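You operate a simulated robot arm through the tools that you are given. There is no shell and no other tool. Be economical: measure what you need, move in short steps, check, and stop when the job is done.

The job below is to be done with a simulated two-armed robot. You get a single attempt, and the scene is never put back.

TASK
Pick up the cassette from the clear stretch of the work table with one hand, pass it to the other hand and put it on the top of the green cabinet. Set down upright: cassette.

The check looks at the end state, three seconds after you hand in, the way a careful person would. Anything else that was tipped, shoved, dropped, spilled or broken makes it a failure.

THE ROBOT
Two 7-joint arms with two-finger parallel grippers on one trunk, on a base that drives. Base frame: it is fixed to the floor where the robot stands at the start and does not move with it; the origin is under the middle of the robot, x ahead of it, y to its left, z up. Units: m, degrees, N and s.
The left shoulder is at the start at [0.05, 0.165, 1.03], the right one opposite. With the tool pointing down near the work surface each hand reaches from about 0.24 to 0.7 m from the robot's upright axis, wherever it stands, measured 20 degrees to its own side. Places, roughly: top of the green cabinet [-0.4, -2.5, 0.9]. Payload 3.91 kg a hand.
Tool frame (each hand has its own): the origin (TCP) lies between the finger pads and is the grasp point; the fingertips stand 0.03 m ahead of it; z points along the fingers, y is the line along which they close. The gripper opens to 0.11 m. The fingers are 0.02 m wide and 0.01 m thick; the gripper's body (0.048 by 0.112 m) begins 0.055 m behind the TCP.
Orientation is that of the tool frame in the base frame, as a unit quaternion [w, x, y, z]. With the fingers straight down and closing along the base's y, the tool's x points along the base's -x, its y along +y and its z along -z.

THE INTERFACE
- The arms move only by the tool nudge_tool. It takes "left_plan", "right_plan" or both (then of equal length, played together; a hand with none holds still); each is a list that holds one entry, the list of rows, each a list of 7 numbers: the turn, a rotation vector about the tool's x, y, z in rad, then the shift along the tool's x, y, z in m, then the opening, from 0 (shut) to 1 (fully open). In form: [[[wx, wy, wz, tx, ty, tz, claw], ...]]. A call has 1 to 8 rows; each row shifts and turns the commanded pose from where the row before left it, along the tool's axes as they then stand. Each row takes 0.2 s and may step no farther than 0.05 m and 8.6 degrees from the row before; otherwise, or with a gripper value out of range, the whole call is refused. A pose out of reach is approached as far as the arm can. The call stops where the force on the tool passes 40 N (or 10 N more than at its start, if that is more) or the arm is blocked; 0.2 s more then pass. Each finger travels about 0.045 m/s and halts on what it meets, pressing with about 21 N; the grip force reading is that of the motor and also rises with nothing between the fingers. The clock runs only during rows and for 0.2 s after the last one: add rows that do not move to give the fingers time. The reply holds the time, the measured pose of the TCP, the force on the tool along the base axes, the opening and the grip force, in the units named above and with some noise, with the torque about the TCP (base axes, N m) and any sound that the robot's microphone picked up.
- Cameras (640 x 400 px; columns grow to the right, rows downward): "scene" is now at [0.1202, 0.0238, 1.2223]; the picture's right is [0.23, -0.97, 0.00], its down [-0.33, -0.08, -0.94] and it looks along [0.92, 0.21, -0.34] (base axes); focal length 249 px, centre (320, 200). "left" rides on the left gripper at [0.072, -0.017, -0.103] in its tool frame; the picture's right is [0.23, 0.97, 0.00], its down [-0.76, 0.18, -0.62] and it looks along [-0.61, 0.14, 0.78] (tool axes); focal length 222 px, centre (320, 200). "right" rides on the right gripper at [0.072, 0.017, -0.103] in its tool frame; the picture's right is [-0.23, 0.97, 0.00], its down [-0.76, -0.18, -0.62] and it looks along [-0.61, -0.14, 0.78] (tool axes); focal length 222 px, centre (320, 200). There is no depth. A picture from a camera that has moved, and an enlarged one, comes with that camera's place and axes in the base frame and with its lens.
- capture(camera): a new picture of that camera. The clock stands still meanwhile.
- lift_body(by): slides the trunk up (or, below 0, down) by that many m; the arms and the scene camera ride with it, the base frame stays. It gives what a move gives, with no picture.
- roll_base(legs): drives the robot by 1 to 6 legs, each [ahead, left, turn to the left] in m, m and degrees, along the robot's own axes; the way and the turn of a leg run together, so that a leg with both is an arc; at most 1.5 m and 180 degrees a leg. The arms and the cameras ride along, it lands a little off, and it stops where it bumps. It gives what a move gives.
- aim_head(pan, tilt): turns the head with the scene camera to pan (to the left, within 80 degrees either way) and tilt (down, from -29 to 69), counted from straight ahead of the robot. It gives what a move gives.
- close_up(camera, box): a new picture of the part [left, top, right, bottom] of that camera's present view, enlarged. The clock stands still meanwhile.
- job_done(): hands the job in; it is judged then, once.

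Work in short steps. Places have to be worked out from the pictures, the camera data and where the tool is seen: move nearer, look again, correct. Check each grasp and each placing, and mend what went wrong. You have 120 turns and 100 pictures in all, those below and enlarged ones among them. Open the grippers and draw the arms clear of the work before you hand the job in, unless the task says otherwise; then end with one line.

The tools are called after "Call:" as a command line: name --argument value ..., lists and objects as JSON in quotes. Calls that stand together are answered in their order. nudge_tool: Moves the arms, as the interface text tells. Its arguments: {"type":"object","properties":{"left_plan":{"type":"array","items":{"type":"array","items":{"type":"array","items":{"type":"number"}}}},"right_plan":{"type":"array","items":{"type":"array","items":{"type":"array","items":{"type":"number"}}}}},"required":[]} The other tools are called the same way: lift_body (by) slides the trunk up or down; roll_base (legs) drives the base; aim_head (pan, tilt) turns the head that bears the scene camera; capture (camera) takes a picture; close_up (camera, box) takes an enlarged picture of a part of a camera's view; job_done () hands the job in.

At the start:

```text
time: 0.0
left_eef_pos: [0.4996, 0.2867, 1.0363]
left_ee_rot: [0.0, 0.0, 1.0, 0.0]
left_ft_force: [0.2, -1.1, 0.7]
left_wrist_torque: [0.01, -0.01, 0.03]
left_width: 0.1101
left_finger_force: 0.0
right_eef_pos: [0.5033, -0.0718, 1.1135]
right_ee_rot: [0.0, 0.0, 1.0, 0.0]
right_ft_force: [0.1, 0.8, -0.4]
right_wrist_torque: [-0.04, -0.02, -0.02]
right_width: 0.1099
right_finger_force: 0.0
trunk travel left (down, up): [-0.25, 0.253]
robot x, y, heading: [-0.0027, 0.0019, 0.0]
head pan, tilt: [13.2, 19.9]
```

scene: 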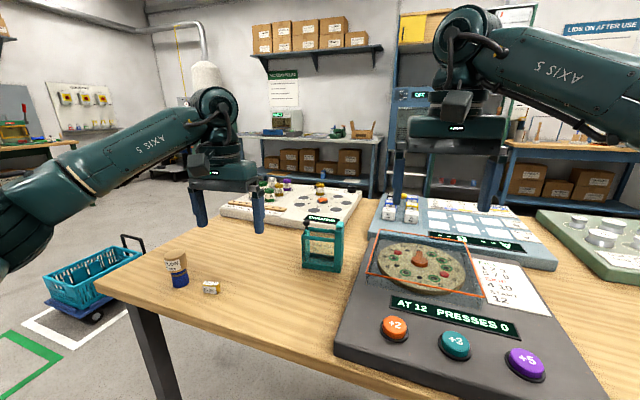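
right: 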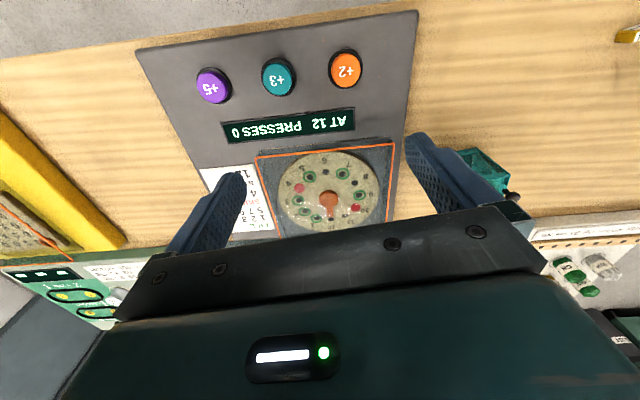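
left: 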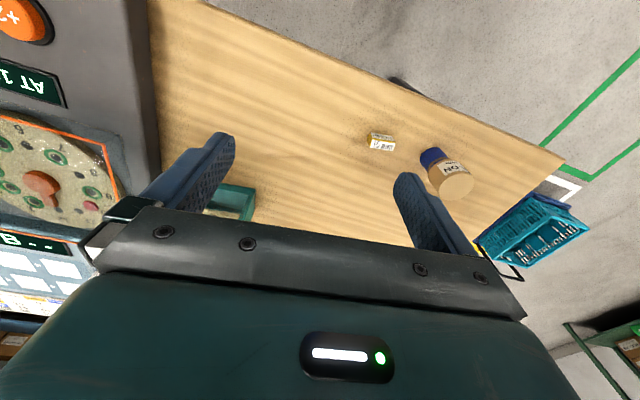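

The teal frame at about (322,245) may be the cassette; I enlarge it to read its label and see its shape.

Call:
close_up --camera "scene" --box '[270, 200, 370, 290]'

Call:
close_up --camera "scene" --box '[140, 240, 240, 300]'

```text
4.44 times, centred on (320, 245) of scene
camera zoom: at [0.1202, 0.0238, 1.2223], right [0.23, -0.97, 0.0], down [-0.33, -0.08, -0.94], along [0.92, 0.21, -0.34], focal length 1108 px, centre (320, 0)
```

zoom: 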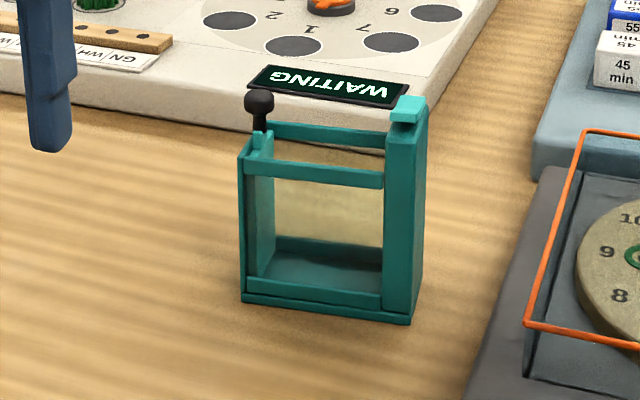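

```text
6.40 times, centred on (190, 270) of scene
camera zoom: at [0.1202, 0.0238, 1.2223], right [0.23, -0.97, 0.0], down [-0.33, -0.08, -0.94], along [0.92, 0.21, -0.34], focal length 1596 px, centre (1152, -248)
```

zoom: 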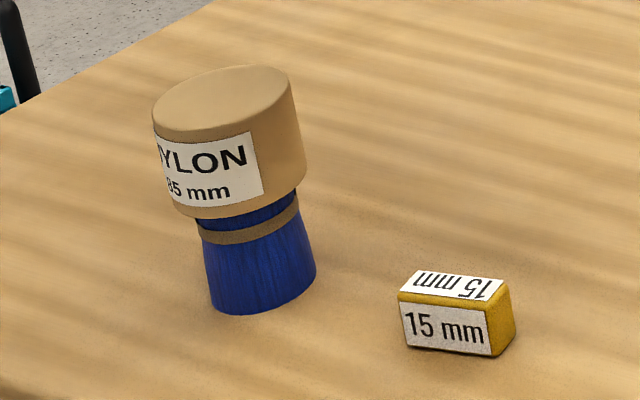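

The cassette is the teal frame, at about x 0.69–0.75, y 0.095–0.20, with the table near z 0.81 and its top near 0.92–0.94. It is about 0.11 wide along y, so I'll grip the ends with the fingers closing along x. I turn both hands about their tool axis, left +90° and right -90°, so the cameras face outward.

Call:
nudge_tool --left_plan '[[[0, 0, 0.1428, 0, 0, 0, 1], [0, 0, 0.1428, 0, 0, 0, 1], [0, 0, 0.1428, 0, 0, 0, 1], [0, 0, 0.1428, 0, 0, 0, 1], [0, 0, 0.1428, 0, 0, 0, 1], [0, 0, 0.1428, 0, 0, 0, 1], [0, 0, 0.1428, 0, 0, 0, 1], [0, 0, 0.1428, 0, 0, 0, 1]]]' --right_plan '[[[0, 0, -0.1428, 0, -0.02, 0, 1], [0, 0, -0.1428, 0, -0.02, 0, 1], [0, 0, -0.1428, 0, -0.02, 0, 1], [0, 0, -0.1428, 0, 0, 0, 1], [0, 0, -0.1428, 0, 0, 0, 1], [0, 0, -0.1428, 0, 0, 0, 1], [0, 0, -0.1428, 0, 0, 0, 1], [0, 0, -0.1428, 0, 0, 0, 1]]]'

```text
time: 1.8
left_eef_pos: [0.3815, 0.1764, 1.0101]
left_ee_rot: [0.0, 0.54, 0.841, 0.0]
left_ft_force: [0.0, 0.6, -0.5]
left_wrist_torque: [0.02, 0.0, -0.01]
left_width: 0.1097
left_finger_force: 0.2
left hand out of reach, approached as far as the arm can: row 4, 5, 6, 7, 8
right_eef_pos: [0.4174, -0.0926, 1.0732]
right_ee_rot: [0.0, -0.54, 0.842, 0.0]
right_ft_force: [0.4, 0.0, -0.2]
right_wrist_torque: [0.0, -0.01, 0.0]
right_width: 0.1099
right_finger_force: 0.1
right hand out of reach, approached as far as the arm can: row 5, 6, 7, 8
trunk travel left (down, up): [-0.25, 0.253]
robot x, y, heading: [-0.0021, 0.0001, 0.1]
head pan, tilt: [13.2, 19.9]
```

Those turns were partly out of reach (the orientation was reached, but the position drifted). I turn both hands back and on the other way to test that side.

Call:
nudge_tool --left_plan '[[[0, 0, -0.1428, 0, 0, 0, 1], [0, 0, -0.1428, 0, 0, 0, 1], [0, 0, -0.1428, 0, 0, 0, 1], [0, 0, -0.1428, 0, 0, 0, 1], [0, 0, -0.1428, 0, 0, 0, 1], [0, 0, -0.1428, 0, 0, 0, 1], [0, 0, -0.1428, 0, 0, 0, 1], [0, 0, -0.1428, 0, 0, 0, 1]]]' --right_plan '[[[0, 0, 0.1428, 0, 0, 0, 1], [0, 0, 0.1428, 0, 0, 0, 1], [0, 0, 0.1428, 0, 0, 0, 1], [0, 0, 0.1428, 0, 0, 0, 1], [0, 0, 0.1428, 0, 0, 0, 1], [0, 0, 0.1428, 0, 0, 0, 1], [0, 0, 0.1428, 0, 0, 0, 1], [0, 0, 0.1428, 0, 0, 0, 1]]]'

Call:
nudge_tool --left_plan '[[[0, 0, -0.1428, 0, 0, 0, 1], [0, 0, -0.1428, 0, 0, 0, 1], [0, 0, -0.1428, 0, 0, 0, 1], [0, 0, -0.1428, 0, 0, 0, 1], [0, 0, -0.1428, 0, 0, 0, 1], [0, 0, -0.1428, 0, 0, 0, 1], [0, 0, -0.1428, 0, 0, 0, 1], [0, 0, -0.1428, 0, 0, 0, 1]]]'

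```text
time: 3.6
left_eef_pos: [0.3836, 0.1771, 1.0097]
left_ee_rot: [0.0, -0.002, 1.0, 0.001]
left_ft_force: [0.8, -0.4, -1.1]
left_wrist_torque: [-0.02, -0.02, -0.02]
left_width: 0.1099
left_finger_force: 0.0
right_eef_pos: [0.4178, -0.0922, 1.0734]
right_ee_rot: [0.0, 0.002, 1.0, 0.0]
right_ft_force: [-0.1, 0.4, 0.3]
right_wrist_torque: [-0.02, 0.01, -0.02]
right_width: 0.1097
right_finger_force: 0.1
trunk travel left (down, up): [-0.25, 0.253]
robot x, y, heading: [0.0017, 0.0007, -0.0]
head pan, tilt: [13.2, 19.9]
```

```text
time: 5.4
left_eef_pos: [0.3829, 0.1765, 1.0118]
left_ee_rot: [0.0, -0.541, 0.841, 0.0]
left_ft_force: [-0.1, -0.3, -0.7]
left_wrist_torque: [0.0, 0.03, -0.03]
left_width: 0.11
left_finger_force: 0.0
right_eef_pos: [0.4193, -0.0937, 1.0741]
right_ee_rot: [0.0, 0.0, 1.0, 0.001]
right_ft_force: [-0.2, -0.6, 0.1]
right_wrist_torque: [-0.01, -0.01, 0.03]
right_width: 0.1101
right_finger_force: 0.2
trunk travel left (down, up): [-0.25, 0.253]
robot x, y, heading: [0.0007, 0.0044, -0.1]
head pan, tilt: [13.2, 19.9]
```

The left hand reaches yaw -65° without drift, so that side works. My plan is for both hands to lean outward with cameras overhead: left fingers down and to the right, right fingers down and to the left. I finish the left yaw to -90° and tilt it about 43°, while the right hand yaws the other way and backs off.

Call:
nudge_tool --left_plan '[[[0, 0, -0.143, 0, 0, 0, 1], [0, 0, -0.143, 0, 0, 0, 1], [0, 0, -0.143, 0, 0, 0, 1], [0, 0.15, 0, 0, 0, -0.01, 1], [0, 0.15, 0, 0, 0, -0.01, 1], [0, 0.15, 0, 0, 0, -0.01, 1], [0, 0.15, 0, 0, 0, -0.01, 1], [0, 0.15, 0, 0, 0, -0.01, 1]]]' --right_plan '[[[0, 0, 0.143, 0, -0.04, 0, 1], [0, 0, 0.143, 0, -0.04, 0, 1], [0, 0, 0.143, 0, -0.04, 0, 1], [0, 0, 0.143, 0, -0.04, 0, 1], [0, 0, 0.143, 0, -0.03, 0, 1], [0, 0, 0.143, 0, 0, 0, 1], [0, 0, 0.143, 0, 0, 0, 1], [0, 0, 0.143, 0, 0, 0, 1]]]'

Call:
capture --camera "left"

Call:
capture --camera "scene"

```text
time: 7.2
left_eef_pos: [0.3837, 0.1915, 1.0579]
left_ee_rot: [0.259, 0.658, -0.658, 0.26]
left_ft_force: [0.7, -0.2, 0.7]
left_wrist_torque: [0.03, 0.01, -0.01]
left_width: 0.1101
left_finger_force: 0.0
right_eef_pos: [0.3688, -0.2721, 1.0747]
right_ee_rot: [0.001, 0.542, 0.84, 0.001]
right_ft_force: [0.0, 0.0, 0.0]
right_wrist_torque: [0.0, -0.03, 0.0]
right_width: 0.1101
right_finger_force: 0.0
trunk travel left (down, up): [-0.25, 0.253]
robot x, y, heading: [-0.0009, -0.0005, 0.0]
head pan, tilt: [13.2, 19.9]
```

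```text
94 pictures are left
camera left: at [0.4, 0.2092, 1.182], right [-0.97, -0.17, 0.16], down [-0.18, 0.98, -0.07], along [-0.14, -0.09, -0.99], focal length 222 px, centre (320, 200)
```

left: 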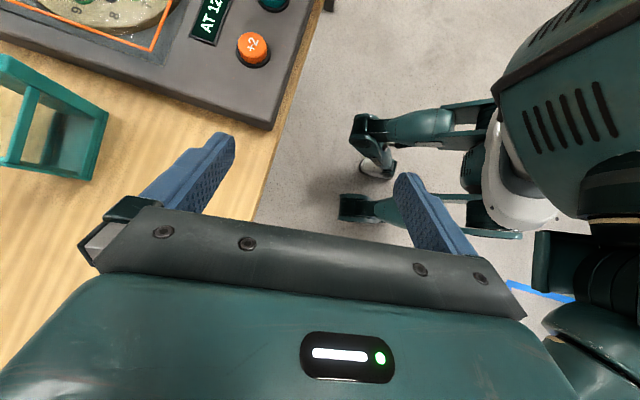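

```text
93 pictures are left
camera scene: at [0.1201, 0.024, 1.2223], right [0.23, -0.97, 0.0], down [-0.33, -0.08, -0.94], along [0.92, 0.21, -0.34], focal length 249 px, centre (320, 200)
```

scene: 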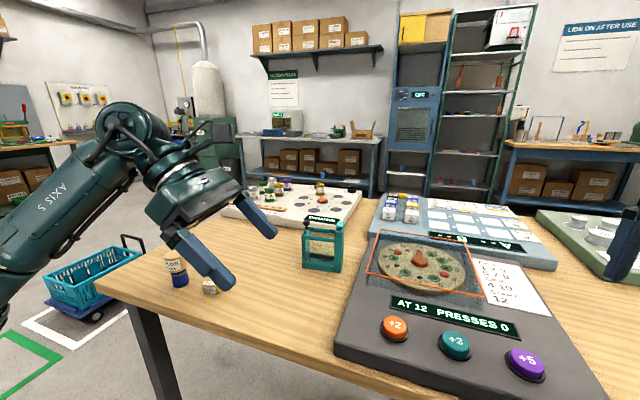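

The orientation was reached, but the cassette is near the limit of reach for a tilted hand. The table's front edge is at about x 0.43, so there is room to roll ahead 0.12 m. I also aim the head more downward.

Call:
roll_base --legs '[[0.12, 0, 0]]'

Call:
aim_head --pan 15 --tilt 32

Call:
capture --camera "scene"

Call:
capture --camera "left"

```text
time: 8.4
left_eef_pos: [0.5028, 0.1922, 1.0581]
left_ee_rot: [-0.259, -0.657, 0.659, -0.259]
left_ft_force: [-0.9, 0.3, -0.2]
left_wrist_torque: [-0.01, 0.01, 0.02]
left_width: 0.1098
left_finger_force: 0.1
right_eef_pos: [0.4873, -0.2708, 1.0737]
right_ee_rot: [0.0, 0.541, 0.841, 0.0]
right_ft_force: [0.4, -0.3, -0.5]
right_wrist_torque: [-0.01, -0.03, 0.0]
right_width: 0.1099
right_finger_force: 0.2
trunk travel left (down, up): [-0.25, 0.253]
robot x, y, heading: [0.1184, 0.0007, 0.3]
head pan, tilt: [13.2, 19.9]
```

```text
time: 9.2
left_eef_pos: [0.5016, 0.1914, 1.0575]
left_ee_rot: [-0.26, -0.657, 0.658, -0.259]
left_ft_force: [0.2, 0.7, 1.2]
left_wrist_torque: [0.0, -0.02, 0.0]
left_width: 0.1099
left_finger_force: 0.1
right_eef_pos: [0.4864, -0.2726, 1.0731]
right_ee_rot: [0.0, 0.542, 0.841, 0.0]
right_ft_force: [0.0, 0.0, -0.6]
right_wrist_torque: [-0.02, -0.02, 0.0]
right_width: 0.11
right_finger_force: 0.1
trunk travel left (down, up): [-0.25, 0.253]
robot x, y, heading: [0.1203, 0.0002, 0.2]
head pan, tilt: [15.0, 32.0]
```

```text
92 pictures are left
camera scene: at [0.2346, 0.0257, 1.2031], right [0.26, -0.97, 0.0], down [-0.51, -0.14, -0.85], along [0.82, 0.22, -0.53], focal length 249 px, centre (320, 200)
```

scene: 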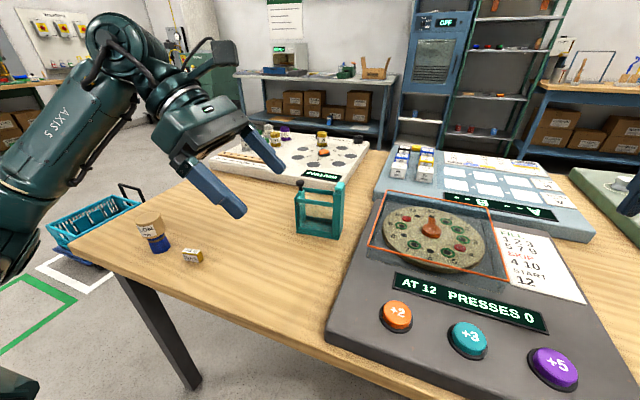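

```text
91 pictures are left
camera left: at [0.5186, 0.2087, 1.182], right [-0.97, -0.17, 0.15], down [-0.18, 0.98, -0.06], along [-0.14, -0.09, -0.99], focal length 222 px, centre (320, 200)
```

left: 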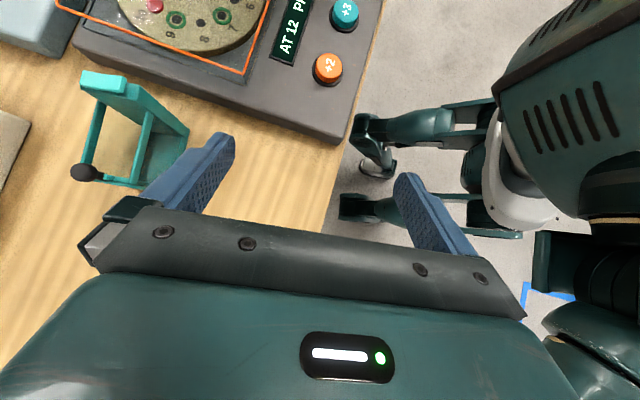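

I enlarge both views of the cassette to measure it.

Call:
close_up --camera "scene" --box '[280, 165, 360, 245]'

Call:
close_up --camera "left" --box '[50, 50, 210, 200]'

```text
5.00 times, centred on (320, 205) of scene
camera zoom: at [0.2346, 0.0257, 1.2031], right [0.26, -0.97, 0.0], down [-0.51, -0.14, -0.85], along [0.82, 0.22, -0.53], focal length 1246 px, centre (320, 175)
```

zoom: 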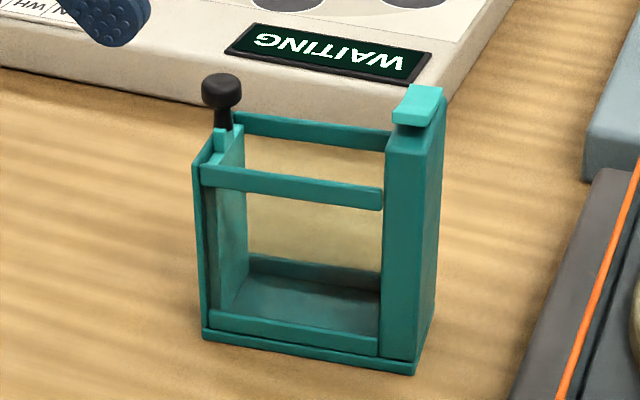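

```text
2.67 times, centred on (130, 125) of left
camera zoom: at [0.5186, 0.2087, 1.182], right [-0.97, -0.17, 0.15], down [-0.18, 0.98, -0.06], along [-0.14, -0.09, -0.99], focal length 592 px, centre (827, 400)
```

zoom: 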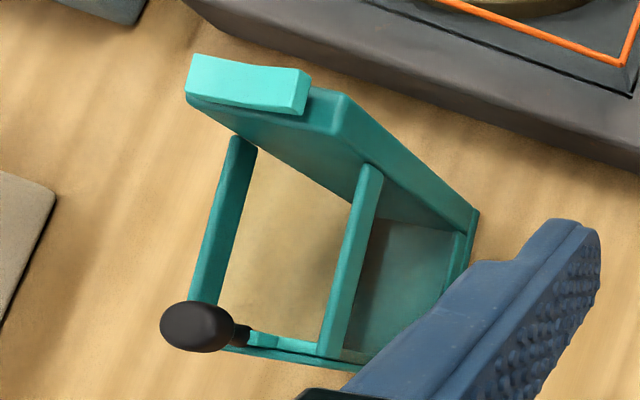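

From triangulation the table is at z≈0.80. The cassette footprint is x 0.692–0.739, y 0.10–0.21; the left wall top is at 0.903, the right block top at 0.93–0.94, and the knob at y≈0.20, z up to 0.94. I move the left hand to a pre-grasp 0.10 m back along its fingers.

Call:
nudge_tool --left_plan '[[[0, 0, 0, -0.0225, -0.0357, 0.004, 1], [0, 0, 0, -0.0225, -0.0357, 0.004, 1], [0, 0, 0, -0.0225, -0.0357, 0.004, 1], [0, 0, 0, -0.0225, -0.0357, 0.004, 1], [0, 0, 0, -0.0225, -0.0357, 0.004, 1], [0, 0, 0, -0.0225, -0.0357, 0.004, 1]]]'

Call:
capture --camera "scene"

Call:
capture --camera "left"

```text
time: 10.6
left_eef_pos: [0.7177, 0.2737, 0.9466]
left_ee_rot: [-0.259, -0.658, 0.658, -0.259]
left_ft_force: [-0.1, -0.1, -0.2]
left_wrist_torque: [0.02, 0.03, 0.01]
left_width: 0.11
left_finger_force: 0.1
right_eef_pos: [0.4875, -0.272, 1.0734]
right_ee_rot: [0.0, 0.541, 0.841, 0.001]
right_ft_force: [0.1, 0.2, 0.0]
right_wrist_torque: [0.0, 0.02, -0.01]
right_width: 0.1102
right_finger_force: 0.0
trunk travel left (down, up): [-0.25, 0.253]
robot x, y, heading: [0.118, 0.0005, 0.1]
head pan, tilt: [15.0, 32.0]
```

```text
88 pictures are left
camera scene: at [0.2348, 0.0254, 1.203], right [0.26, -0.97, 0.0], down [-0.51, -0.14, -0.85], along [0.82, 0.22, -0.53], focal length 249 px, centre (320, 200)
```

scene: 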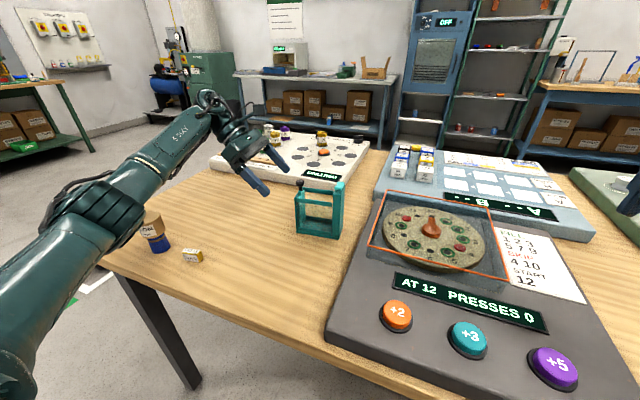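

```text
87 pictures are left
camera left: at [0.734, 0.2901, 1.0719], right [-0.97, -0.17, 0.15], down [-0.18, 0.98, -0.06], along [-0.14, -0.09, -0.99], focal length 222 px, centre (320, 200)
```

left: 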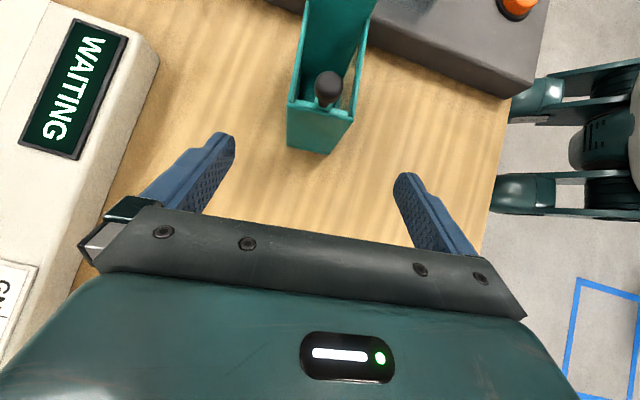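

The left elbow looks close to the brush at (155,230). I check that more closely before going on.

Call:
close_up --camera "scene" --box '[60, 160, 220, 280]'

```text
3.33 times, centred on (140, 220) of scene
camera zoom: at [0.2348, 0.0254, 1.203], right [0.26, -0.97, 0.0], down [-0.51, -0.14, -0.85], along [0.82, 0.22, -0.53], focal length 831 px, centre (920, 133)
```

zoom: 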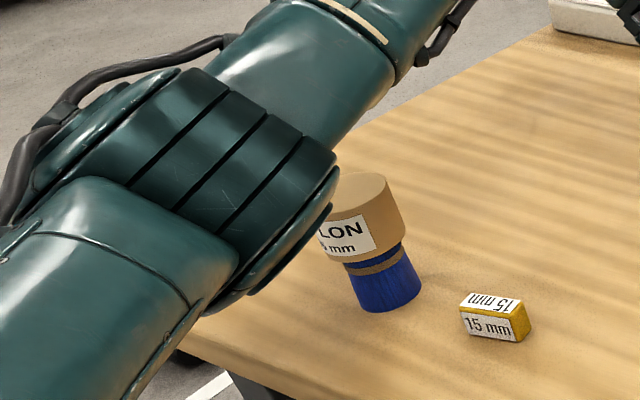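

The elbow is at about (0.43, 0.40, 0.99), roughly 0.1 m from the brush at (0.55, 0.49). To keep it high I raise the trunk 0.1 m, then lower the hand by the same amount.

Call:
lift_body --by 0.1

Call:
nudge_tool --left_plan '[[[0, 0, 0, -0.017, 0, 0.0183, 1], [0, 0, 0, -0.017, 0, 0.0183, 1], [0, 0, 0, -0.017, 0, 0.0183, 1], [0, 0, 0, -0.017, 0, 0.0183, 1]]]'

Call:
capture --camera "scene"

Call:
capture --camera "left"

```text
time: 11.9
left_eef_pos: [0.7167, 0.2715, 1.0473]
left_ee_rot: [0.26, 0.658, -0.658, 0.259]
left_ft_force: [-0.1, -0.1, 0.4]
left_wrist_torque: [0.03, 0.01, 0.02]
left_width: 0.1102
left_finger_force: 0.1
right_eef_pos: [0.4863, -0.2718, 1.1736]
right_ee_rot: [0.0, 0.541, 0.841, 0.0]
right_ft_force: [0.2, -0.4, 0.1]
right_wrist_torque: [0.03, -0.01, 0.0]
right_width: 0.1101
right_finger_force: 0.0
trunk travel left (down, up): [-0.35, 0.153]
robot x, y, heading: [0.1191, -0.0002, 0.2]
head pan, tilt: [15.0, 32.0]
```

```text
time: 12.9
left_eef_pos: [0.7159, 0.2724, 0.9476]
left_ee_rot: [0.259, 0.658, -0.658, 0.26]
left_ft_force: [-0.1, 0.2, 0.5]
left_wrist_torque: [-0.01, 0.01, -0.06]
left_width: 0.1097
left_finger_force: 0.1
right_eef_pos: [0.4869, -0.2725, 1.173]
right_ee_rot: [0.0, 0.541, 0.841, 0.0]
right_ft_force: [0.4, 0.1, -0.5]
right_wrist_torque: [-0.03, 0.02, 0.0]
right_width: 0.1103
right_finger_force: 0.1
trunk travel left (down, up): [-0.35, 0.153]
robot x, y, heading: [0.1186, -0.0002, 0.2]
head pan, tilt: [15.0, 32.0]
```

```text
85 pictures are left
camera scene: at [0.2348, 0.0257, 1.303], right [0.26, -0.97, 0.0], down [-0.51, -0.14, -0.85], along [0.82, 0.22, -0.53], focal length 249 px, centre (320, 200)
```

scene: 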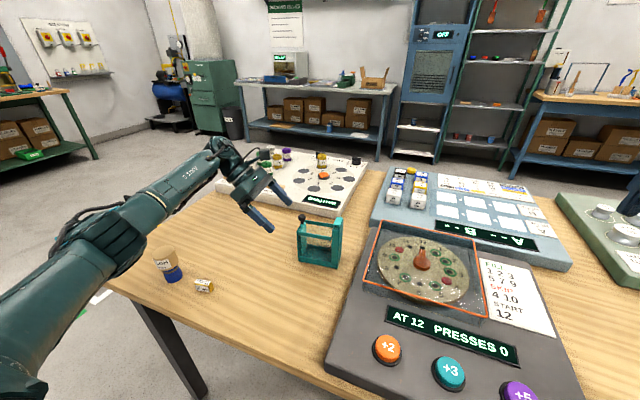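

```text
84 pictures are left
camera left: at [0.7336, 0.2904, 1.0718], right [-0.97, -0.17, 0.15], down [-0.18, 0.98, -0.06], along [-0.14, -0.09, -0.99], focal length 222 px, centre (320, 200)
```

left: 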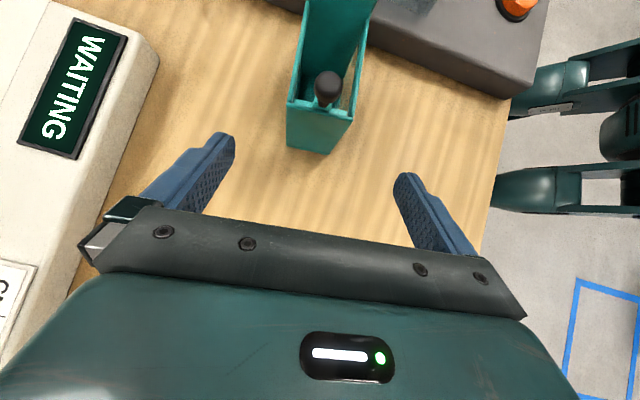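

The elbow is now well away from the brush. The left view puts the left wall at x 0.696–0.746 and its outer face at y≈0.203, so the hand is aligned. I advance along the fingers.

Call:
nudge_tool --left_plan '[[[0, 0, 0, 0, -0.002, 0.02, 1], [0, 0, 0, 0, 0, 0.02, 1], [0, 0, 0, 0, 0, 0.02, 1], [0, 0, 0, 0, 0, 0.02, 1], [0, 0, 0, 0, 0, 0.02, 1]]]'

Call:
capture --camera "left"

Call:
close_up --camera "scene" --box '[230, 170, 370, 280]'

```text
time: 14.1
left_eef_pos: [0.7186, 0.2037, 0.8738]
left_ee_rot: [-0.26, -0.658, 0.658, -0.26]
left_ft_force: [-0.4, 0.6, 0.1]
left_wrist_torque: [-0.03, 0.03, -0.02]
left_width: 0.1098
left_finger_force: 0.1
right_eef_pos: [0.4858, -0.2721, 1.1738]
right_ee_rot: [0.0, 0.541, 0.841, 0.0]
right_ft_force: [0.1, -0.2, 0.0]
right_wrist_torque: [0.03, 0.0, -0.01]
right_width: 0.1101
right_finger_force: 0.0
trunk travel left (down, up): [-0.35, 0.153]
robot x, y, heading: [0.1169, 0.0023, 0.3]
head pan, tilt: [15.0, 32.0]
```

```text
83 pictures are left
camera left: at [0.7354, 0.2226, 0.9985], right [-0.97, -0.17, 0.15], down [-0.18, 0.98, -0.06], along [-0.14, -0.09, -0.99], focal length 222 px, centre (320, 200)
```

left: 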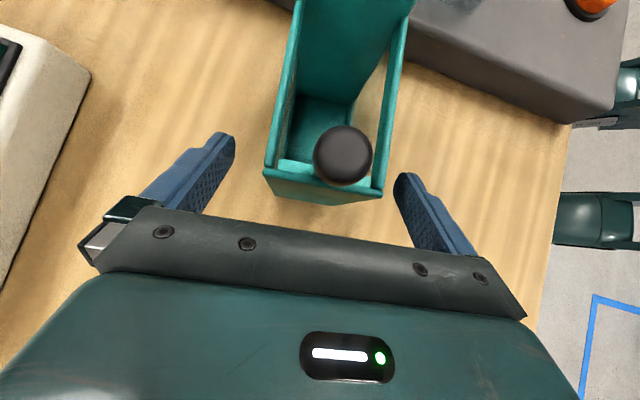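

```text
3.64 times, centred on (300, 225) of scene
camera zoom: at [0.2347, 0.0256, 1.303], right [0.26, -0.97, 0.0], down [-0.51, -0.14, -0.85], along [0.82, 0.22, -0.53], focal length 907 px, centre (393, 109)
```

zoom: 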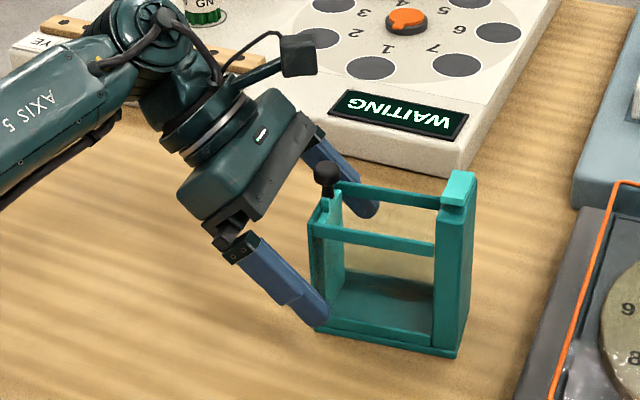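

The fingers straddle the left wall but overlap it only about 0.02 m, and the palm corner is near the knob. I tilt about 15° more toward horizontal, advance 0.012 m, and then close.

Call:
nudge_tool --left_plan '[[[0, 0.13, 0, 0, 0, 0, 1], [0, 0.13, 0, 0, 0, 0, 1], [0, 0, 0, 0, 0, 0.012, 1], [0, 0, 0, 0, 0, 0, 1]]]'

Call:
close_up --camera "scene" --box '[230, 170, 370, 280]'

Call:
capture --camera "left"

```text
time: 15.1
left_eef_pos: [0.7177, 0.1942, 0.8672]
left_ee_rot: [-0.342, -0.619, 0.62, -0.341]
left_ft_force: [0.2, 0.7, 0.0]
left_wrist_torque: [0.01, 0.02, 0.01]
left_width: 0.1096
left_finger_force: 0.1
right_eef_pos: [0.4867, -0.2719, 1.1737]
right_ee_rot: [0.0, 0.54, 0.841, 0.0]
right_ft_force: [0.3, -0.2, 0.4]
right_wrist_torque: [0.03, 0.01, 0.0]
right_width: 0.11
right_finger_force: 0.1
trunk travel left (down, up): [-0.35, 0.153]
robot x, y, heading: [0.1196, 0.0008, 0.0]
head pan, tilt: [15.0, 32.0]
```

```text
3.64 times, centred on (300, 225) of scene
camera zoom: at [0.2346, 0.0257, 1.303], right [0.26, -0.97, 0.0], down [-0.51, -0.14, -0.85], along [0.82, 0.22, -0.53], focal length 907 px, centre (393, 109)
```

zoom: 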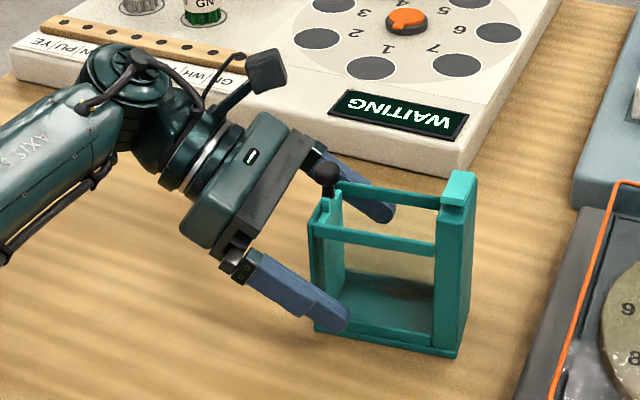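

```text
80 pictures are left
camera left: at [0.7356, 0.2439, 0.9835], right [-0.97, -0.12, 0.19], down [-0.18, 0.93, -0.31], along [-0.14, -0.34, -0.93], focal length 222 px, centre (320, 200)
```

left: 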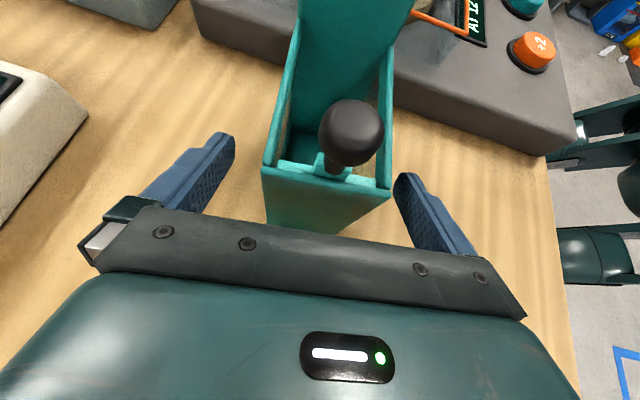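

The fingers straddle the wall and the knob clears the palm. The cassette centre is at x≈0.721, so I shift 3 mm and close.

Call:
nudge_tool --left_plan '[[[0, 0, 0, 0, -0.003, 0, 1], [0, 0, 0, 0, 0, 0, 0.6], [0, 0, 0, 0, 0, 0, 0.4], [0, 0, 0, 0, 0, 0, 0.2], [0, 0, 0, 0, 0, 0, 0], [0, 0, 0, 0, 0, 0, 0], [0, 0, 0, 0, 0, 0, 0], [0, 0, 0, 0, 0, 0, 0]]]'

Call:
close_up --camera "scene" --box '[230, 170, 370, 280]'

Call:
capture --camera "left"

```text
time: 16.9
left_eef_pos: [0.7208, 0.1953, 0.8683]
left_ee_rot: [-0.343, -0.618, 0.619, -0.343]
left_ft_force: [-0.5, 1.0, 1.4]
left_wrist_torque: [0.05, 0.25, -0.14]
left_width: 0.055
left_finger_force: 20.8
right_eef_pos: [0.4873, -0.2728, 1.1733]
right_ee_rot: [0.0, 0.541, 0.841, 0.0]
right_ft_force: [0.4, -0.2, -0.2]
right_wrist_torque: [0.01, -0.01, 0.02]
right_width: 0.11
right_finger_force: 0.1
trunk travel left (down, up): [-0.35, 0.153]
robot x, y, heading: [0.1212, 0.0014, -0.2]
head pan, tilt: [15.0, 32.0]
```

```text
3.64 times, centred on (300, 225) of scene
camera zoom: at [0.2345, 0.0257, 1.303], right [0.26, -0.97, 0.0], down [-0.51, -0.14, -0.85], along [0.82, 0.22, -0.53], focal length 907 px, centre (393, 109)
```

zoom: 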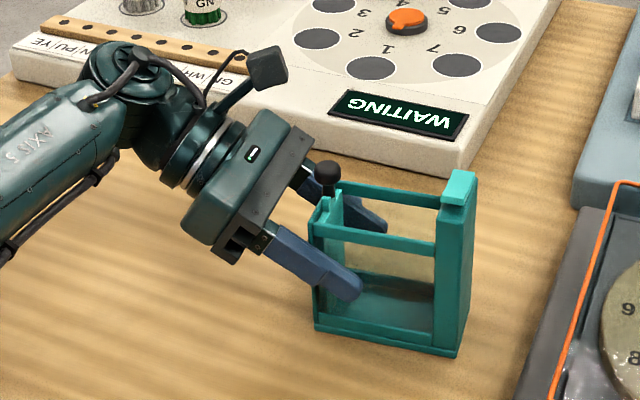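

```text
78 pictures are left
camera left: at [0.7385, 0.2441, 0.9841], right [-0.97, -0.12, 0.19], down [-0.18, 0.93, -0.31], along [-0.14, -0.34, -0.93], focal length 222 px, centre (320, 200)
```

left: 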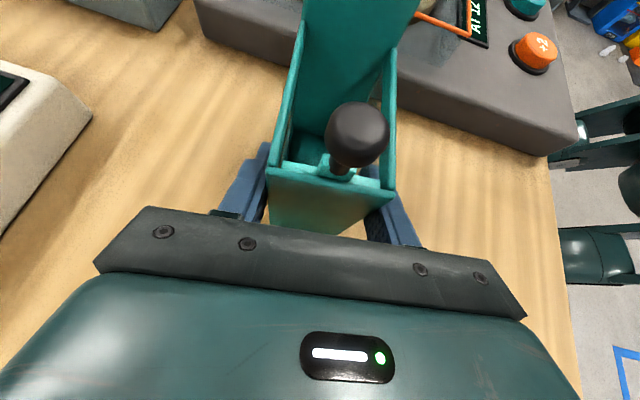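

The grip is firm: width 0.055 m, 21 N. I lift straight up slowly.

Call:
nudge_tool --left_plan '[[[0, 0, 0, 0.0085, 0, -0.0053, 0], [0, 0, 0, 0.0085, 0, -0.0053, 0], [0, 0, 0, 0.017, 0, -0.0106, 0], [0, 0, 0, 0.017, 0, -0.0106, 0]]]'

Call:
close_up --camera "scene" --box '[210, 140, 370, 280]'

```text
time: 17.9
left_eef_pos: [0.7206, 0.1939, 0.9284]
left_ee_rot: [0.342, 0.619, -0.619, 0.342]
left_ft_force: [0.4, 0.4, -3.9]
left_wrist_torque: [0.19, 0.01, 0.01]
left_width: 0.055
left_finger_force: 21.0
right_eef_pos: [0.4876, -0.2718, 1.1738]
right_ee_rot: [0.0, 0.541, 0.841, 0.0]
right_ft_force: [0.1, -0.2, -0.3]
right_wrist_torque: [0.02, 0.0, -0.02]
right_width: 0.1101
right_finger_force: 0.0
trunk travel left (down, up): [-0.35, 0.153]
robot x, y, heading: [0.1219, -0.0001, -0.1]
head pan, tilt: [15.0, 32.0]
```

```text
2.86 times, centred on (290, 210) of scene
camera zoom: at [0.2349, 0.0257, 1.3029], right [0.26, -0.97, 0.0], down [-0.51, -0.14, -0.85], along [0.82, 0.22, -0.53], focal length 712 px, centre (406, 171)
```

zoom: 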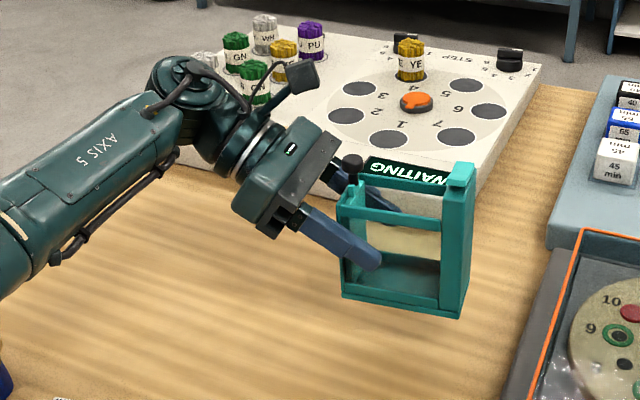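

It hangs level at about 4 N. I raise it further, then carry it back and to the middle for the handover.

Call:
nudge_tool --left_plan '[[[0, 0, 0, 0.0254, 0, -0.016, 0], [0, 0, 0, 0.0254, 0, -0.016, 0], [0, 0, 0, 0.0254, 0, -0.016, 0], [0, 0, 0, 0.0254, 0, -0.016, 0]]]'

Call:
nudge_tool --left_plan '[[[0, 0, 0, 0.0128, 0.028, 0.0203, 0], [0, 0, 0, 0.0128, 0.028, 0.0203, 0], [0, 0, 0, 0.0128, 0.028, 0.0203, 0], [0, 0, 0, 0.0128, 0.028, 0.0203, 0], [0, 0, 0, 0.0128, 0.028, 0.0203, 0], [0, 0, 0, 0.0128, 0.028, 0.0203, 0]]]'

Call:
capture --camera "scene"

```text
time: 18.9
left_eef_pos: [0.7207, 0.1931, 1.0494]
left_ee_rot: [0.342, 0.619, -0.619, 0.341]
left_ft_force: [-0.2, -0.2, -3.5]
left_wrist_torque: [0.23, -0.03, -0.02]
left_width: 0.0553
left_finger_force: 21.1
right_eef_pos: [0.4875, -0.2725, 1.1738]
right_ee_rot: [0.001, 0.541, 0.841, -0.001]
right_ft_force: [0.7, 0.0, 0.0]
right_wrist_torque: [-0.03, 0.01, -0.02]
right_width: 0.1099
right_finger_force: 0.0
trunk travel left (down, up): [-0.35, 0.153]
robot x, y, heading: [0.1201, 0.0046, -0.1]
head pan, tilt: [15.0, 32.0]
```

```text
time: 20.3
left_eef_pos: [0.5526, 0.0482, 1.0495]
left_ee_rot: [0.342, 0.619, -0.618, 0.342]
left_ft_force: [-0.4, 0.3, -4.6]
left_wrist_torque: [0.22, 0.0, -0.02]
left_width: 0.055
left_finger_force: 20.8
right_eef_pos: [0.4861, -0.2732, 1.1739]
right_ee_rot: [0.001, 0.541, 0.841, -0.001]
right_ft_force: [0.3, 0.6, 0.3]
right_wrist_torque: [-0.02, -0.02, -0.02]
right_width: 0.1099
right_finger_force: 0.1
trunk travel left (down, up): [-0.35, 0.153]
robot x, y, heading: [0.1206, -0.0007, 0.0]
head pan, tilt: [15.0, 32.0]
```

```text
76 pictures are left
camera scene: at [0.2347, 0.0254, 1.303], right [0.26, -0.97, 0.0], down [-0.51, -0.14, -0.85], along [0.82, 0.22, -0.53], focal length 249 px, centre (320, 200)
```

scene: 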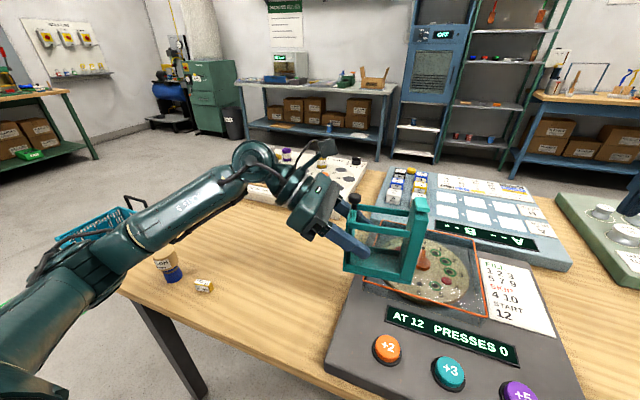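

The elbow is clear of everything. The cassette now spans y≈-0.047…0.06, with its right block at x≈0.527–0.575 and z 0.98–1.11. I bring the right hand to the mirrored orientation.

Call:
nudge_tool --right_plan '[[[0, 0, 0.143, 0, 0, 0, 1], [0, 0, 0.143, 0, 0, 0, 1], [0, 0, 0.143, 0, 0, 0, 1], [0, 0.1443, 0, 0, 0, 0, 1], [0, 0.1443, 0, 0, 0, 0, 1], [0, 0.1443, 0, 0, 0, 0, 1], [0, 0.1443, 0, 0, 0, 0, 1], [0, 0.1443, 0, 0, 0, 0, 1]]]'

Call:
nudge_tool --right_plan '[[[0, 0.1443, 0, 0, 0, 0, 1], [0, 0.1443, 0, 0, 0, 0, 1], [0, 0, 0, 0, 0.02, 0, 1], [0, 0, 0, 0, 0.02, 0, 1], [0, 0, 0, 0, 0.024, 0, 1]]]'

Call:
capture --camera "right"

```text
time: 22.1
left_eef_pos: [0.5533, 0.0488, 1.0486]
left_ee_rot: [-0.342, -0.619, 0.619, -0.342]
left_ft_force: [-1.5, 0.0, -3.6]
left_wrist_torque: [0.23, 0.0, -0.01]
left_width: 0.055
left_finger_force: 20.6
right_eef_pos: [0.4869, -0.2715, 1.1732]
right_ee_rot: [-0.25, 0.662, 0.66, 0.251]
right_ft_force: [-0.2, 1.1, 0.8]
right_wrist_torque: [0.0, 0.04, 0.02]
right_width: 0.1102
right_finger_force: 0.0
trunk travel left (down, up): [-0.35, 0.153]
robot x, y, heading: [0.1237, 0.0005, -0.0]
head pan, tilt: [15.0, 32.0]
```

```text
time: 23.3
left_eef_pos: [0.5541, 0.0498, 1.0482]
left_ee_rot: [-0.342, -0.619, 0.619, -0.342]
left_ft_force: [-0.4, 0.1, -3.3]
left_wrist_torque: [0.18, -0.01, 0.0]
left_width: 0.0551
left_finger_force: 21.0
right_eef_pos: [0.5521, -0.2727, 1.172]
right_ee_rot: [-0.342, 0.62, 0.618, 0.343]
right_ft_force: [-0.5, 0.0, 0.3]
right_wrist_torque: [0.03, -0.03, -0.02]
right_width: 0.1101
right_finger_force: 0.0
trunk travel left (down, up): [-0.35, 0.153]
robot x, y, heading: [0.1191, -0.0005, -0.1]
head pan, tilt: [15.0, 32.0]
```

```text
75 pictures are left
camera right: at [0.5693, -0.3218, 1.2893], right [0.97, -0.12, -0.19], down [-0.18, -0.93, -0.31], along [-0.14, 0.34, -0.93], focal length 222 px, centre (320, 200)
```

right: 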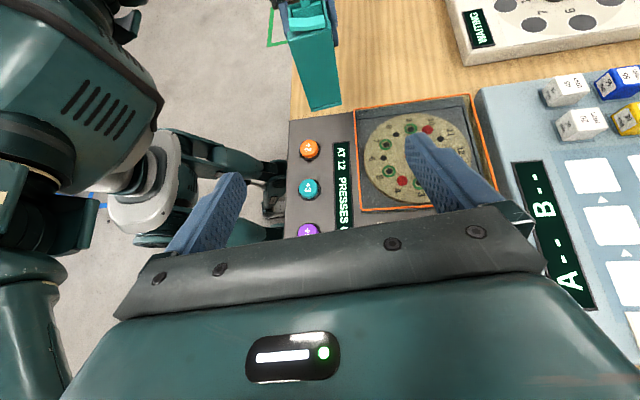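

The right view shows the block's outer face. I go to the pre-grasp 0.10 m away and look again.

Call:
nudge_tool --right_plan '[[[0, 0, 0, 0.0062, 0, 0.0322, 1], [0, 0, 0, 0.0062, 0, 0.0322, 1], [0, 0, 0, 0.0062, 0, 0.0322, 1], [0, 0, 0, 0.0062, 0, 0.0322, 1], [0, 0, 0, 0.0062, 0, 0.0322, 1]]]'

Call:
capture --camera "right"

Call:
capture --camera "scene"

```text
time: 24.5
left_eef_pos: [0.553, 0.0494, 1.0489]
left_ee_rot: [-0.343, -0.619, 0.619, -0.342]
left_ft_force: [-0.2, 0.0, -4.3]
left_wrist_torque: [0.18, 0.04, -0.01]
left_width: 0.0547
left_finger_force: 20.8
right_eef_pos: [0.5531, -0.1195, 1.1153]
right_ee_rot: [-0.343, 0.619, 0.618, 0.342]
right_ft_force: [0.1, -0.1, 0.2]
right_wrist_torque: [-0.03, -0.03, -0.03]
right_width: 0.11
right_finger_force: 0.0
trunk travel left (down, up): [-0.35, 0.153]
robot x, y, heading: [0.12, -0.0009, 0.0]
head pan, tilt: [15.0, 32.0]
```

```text
74 pictures are left
camera right: at [0.5699, -0.1677, 1.231], right [0.97, -0.12, -0.19], down [-0.18, -0.93, -0.31], along [-0.14, 0.34, -0.93], focal length 222 px, centre (320, 200)
```

right: 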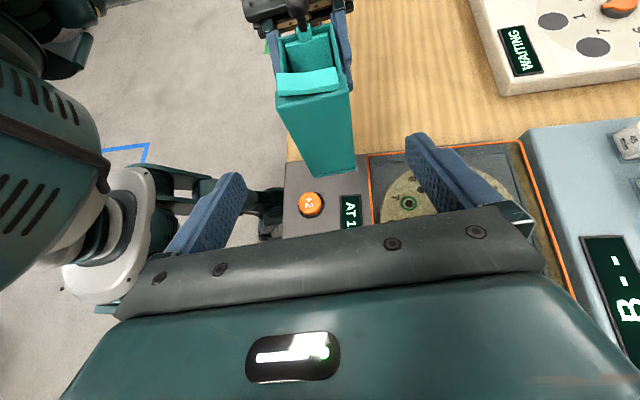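

```text
73 pictures are left
camera scene: at [0.235, 0.0259, 1.303], right [0.26, -0.97, 0.0], down [-0.51, -0.14, -0.85], along [0.82, 0.22, -0.53], focal length 249 px, centre (320, 200)
```

scene: 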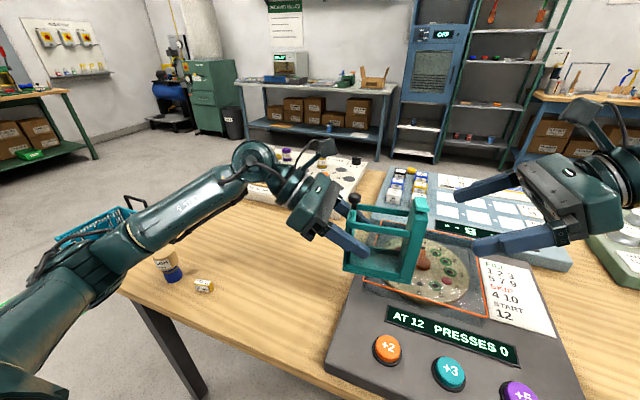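

The block looks slightly yawed relative to the hand. I enlarge the right view to measure that.

Call:
close_up --camera "right" --box '[240, 0, 400, 190]'

Call:
close_up --camera "left" --box '[200, 20, 480, 260]'

```text
2.11 times, centred on (320, 95) of right
camera zoom: at [0.5699, -0.1677, 1.231], right [0.97, -0.12, -0.19], down [-0.18, -0.93, -0.31], along [-0.14, 0.34, -0.93], focal length 468 px, centre (320, 421)
```

zoom: 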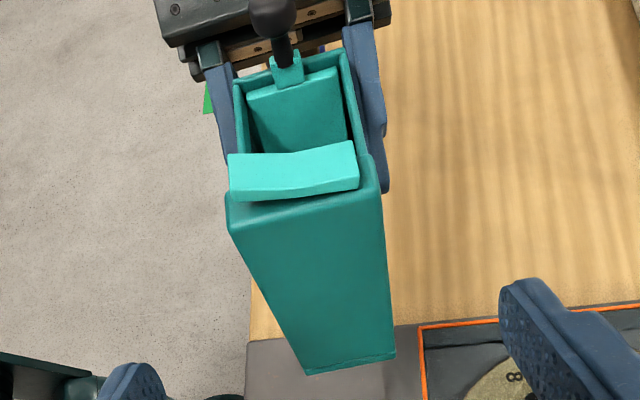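

```text
1.67 times, centred on (340, 140) of left
camera zoom: at [0.5715, 0.0987, 1.1643], right [-0.97, -0.12, 0.19], down [-0.18, 0.93, -0.31], along [-0.14, -0.34, -0.93], focal length 370 px, centre (287, 300)
```

zoom: 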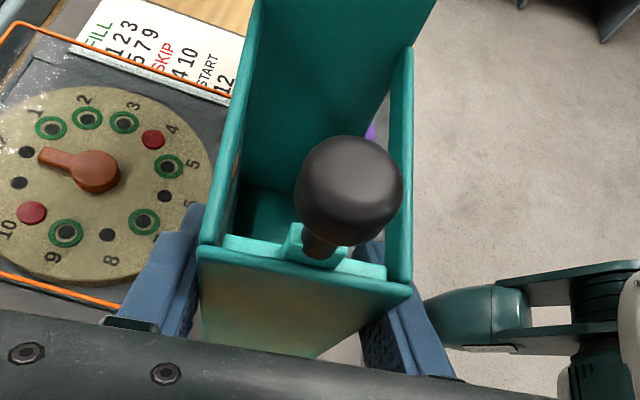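

At full enlargement the block is square to the hand: x 0.529–0.582, right face y≈-0.047. I shift 2 mm and advance 0.10 m along the fingers.

Call:
nudge_tool --right_plan '[[[0, 0, 0, 0, 0.002, 0.02, 1], [0, 0, 0, 0, 0, 0.02, 1], [0, 0, 0, 0, 0, 0.02, 1], [0, 0, 0, 0, 0, 0.02, 1], [0, 0, 0, 0, 0, 0.02, 1]]]'

Call:
capture --camera "right"

Call:
close_up --camera "scene" --box '[280, 150, 480, 300]'

```text
time: 25.7
left_eef_pos: [0.5534, 0.0495, 1.0485]
left_ee_rot: [-0.343, -0.618, 0.619, -0.342]
left_ft_force: [0.3, 0.5, -2.5]
left_wrist_torque: [0.24, -0.02, -0.02]
left_width: 0.055
left_finger_force: 21.8
right_eef_pos: [0.5538, -0.0345, 1.0609]
right_ee_rot: [-0.342, 0.619, 0.618, 0.343]
right_ft_force: [0.6, 0.1, 0.5]
right_wrist_torque: [0.02, -0.04, 0.0]
right_width: 0.11
right_finger_force: 0.0
trunk travel left (down, up): [-0.35, 0.153]
robot x, y, heading: [0.1166, -0.0003, 0.0]
head pan, tilt: [15.0, 32.0]
```

```text
70 pictures are left
camera right: at [0.5717, -0.0831, 1.1764], right [0.97, -0.12, -0.19], down [-0.18, -0.93, -0.31], along [-0.14, 0.34, -0.93], focal length 222 px, centre (320, 200)
```

right: 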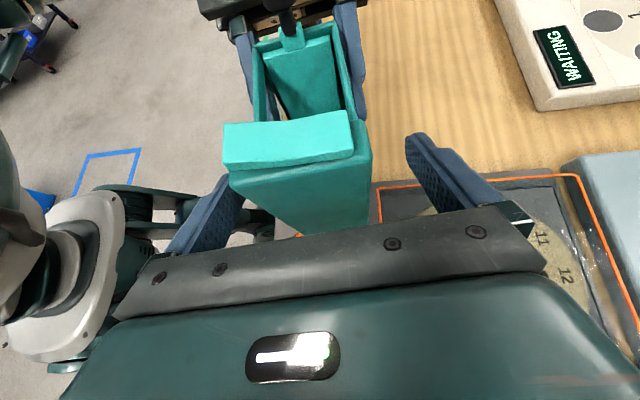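

```text
2.67 times, centred on (380, 225) of scene
camera zoom: at [0.235, 0.0258, 1.303], right [0.26, -0.97, 0.0], down [-0.51, -0.14, -0.85], along [0.82, 0.22, -0.53], focal length 665 px, centre (160, 133)
```

zoom: 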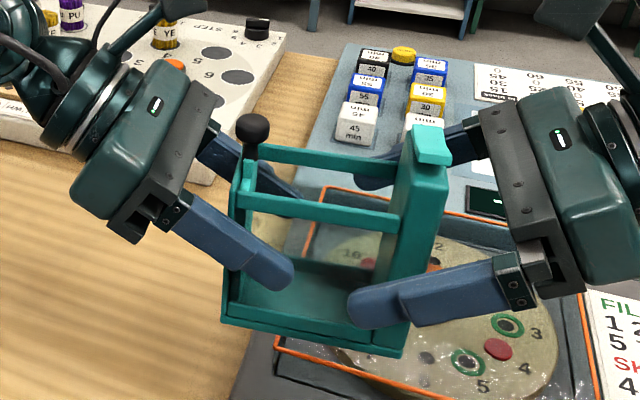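

The right fingers straddle the block well. I close the right hand.

Call:
nudge_tool --right_plan '[[[0, 0, 0, 0, 0.001, 0, 1], [0, 0, 0, 0, 0, 0, 0.6], [0, 0, 0, 0, 0, 0, 0.4], [0, 0, 0, 0, 0, 0, 0.2], [0, 0, 0, 0, 0, 0, 0], [0, 0, 0, 0, 0, 0, 0], [0, 0, 0, 0, 0, 0, 0], [0, 0, 0, 0, 0, 0, 0]]]'

Call:
close_up --camera "scene" --box '[280, 150, 480, 300]'

```text
time: 27.5
left_eef_pos: [0.5545, 0.0483, 1.0495]
left_ee_rot: [0.342, 0.62, -0.618, 0.343]
left_ft_force: [9.6, -1.2, -5.0]
left_wrist_torque: [0.23, 0.08, 0.43]
left_width: 0.0548
left_finger_force: 21.3
right_eef_pos: [0.5547, -0.0344, 1.0592]
right_ee_rot: [-0.343, 0.618, 0.619, 0.342]
right_ft_force: [-8.7, 1.1, 1.1]
right_wrist_torque: [0.04, 0.0, 0.32]
right_width: 0.055
right_finger_force: 20.8
trunk travel left (down, up): [-0.35, 0.153]
robot x, y, heading: [0.1163, 0.0013, 0.2]
head pan, tilt: [15.0, 32.0]
```

```text
2.67 times, centred on (380, 225) of scene
camera zoom: at [0.2349, 0.0257, 1.303], right [0.26, -0.97, 0.0], down [-0.51, -0.14, -0.85], along [0.82, 0.22, -0.53], focal length 665 px, centre (160, 133)
```

zoom: 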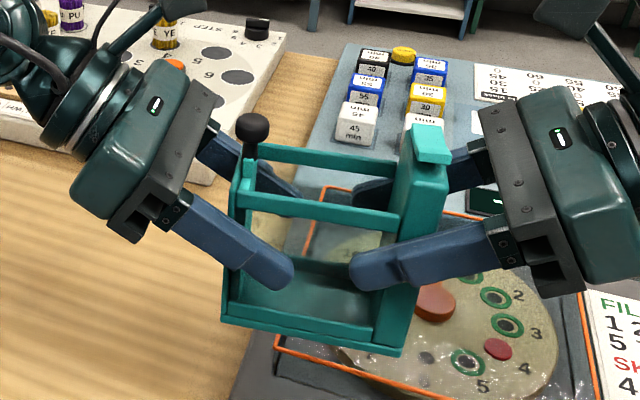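

Both hands hold it, with a mild 9 N sideways load. I ease that with a 1 mm shift, then open the left hand.

Call:
nudge_tool --right_plan '[[[0, 0, 0, 0, -0.001, 0, 0], [0, 0, 0, 0, 0, 0, 0], [0, 0, 0, 0, 0, 0, 0], [0, 0, 0, 0, 0, 0, 0], [0, 0, 0, 0, 0, 0, 0], [0, 0, 0, 0, 0, 0, 0]]]' --left_plan '[[[0, 0, 0, 0, 0, 0, 0], [0, 0, 0, 0, 0, 0, 0.6], [0, 0, 0, 0, 0, 0, 0.8], [0, 0, 0, 0, 0, 0, 1], [0, 0, 0, 0, 0, 0, 1], [0, 0, 0, 0, 0, 0, 1]]]'

Call:
close_up --camera "scene" --box '[280, 150, 480, 300]'

```text
time: 28.9
left_eef_pos: [0.5539, 0.0489, 1.0476]
left_ee_rot: [0.343, 0.618, -0.618, 0.343]
left_ft_force: [0.2, -0.2, 0.5]
left_wrist_torque: [-0.03, 0.0, -0.01]
left_width: 0.11
left_finger_force: 0.1
right_eef_pos: [0.5534, -0.0356, 1.061]
right_ee_rot: [-0.343, 0.619, 0.618, 0.343]
right_ft_force: [0.0, -0.4, 0.6]
right_wrist_torque: [-0.11, 0.02, 0.01]
right_width: 0.0552
right_finger_force: 21.4
trunk travel left (down, up): [-0.35, 0.153]
robot x, y, heading: [0.1174, 0.0004, 0.1]
head pan, tilt: [15.0, 32.0]
```

```text
2.67 times, centred on (380, 225) of scene
camera zoom: at [0.2349, 0.0257, 1.303], right [0.26, -0.97, 0.0], down [-0.51, -0.14, -0.85], along [0.82, 0.22, -0.53], focal length 665 px, centre (160, 133)
```

zoom: 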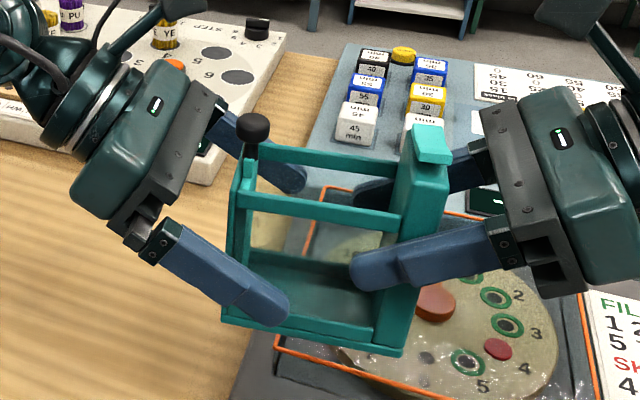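

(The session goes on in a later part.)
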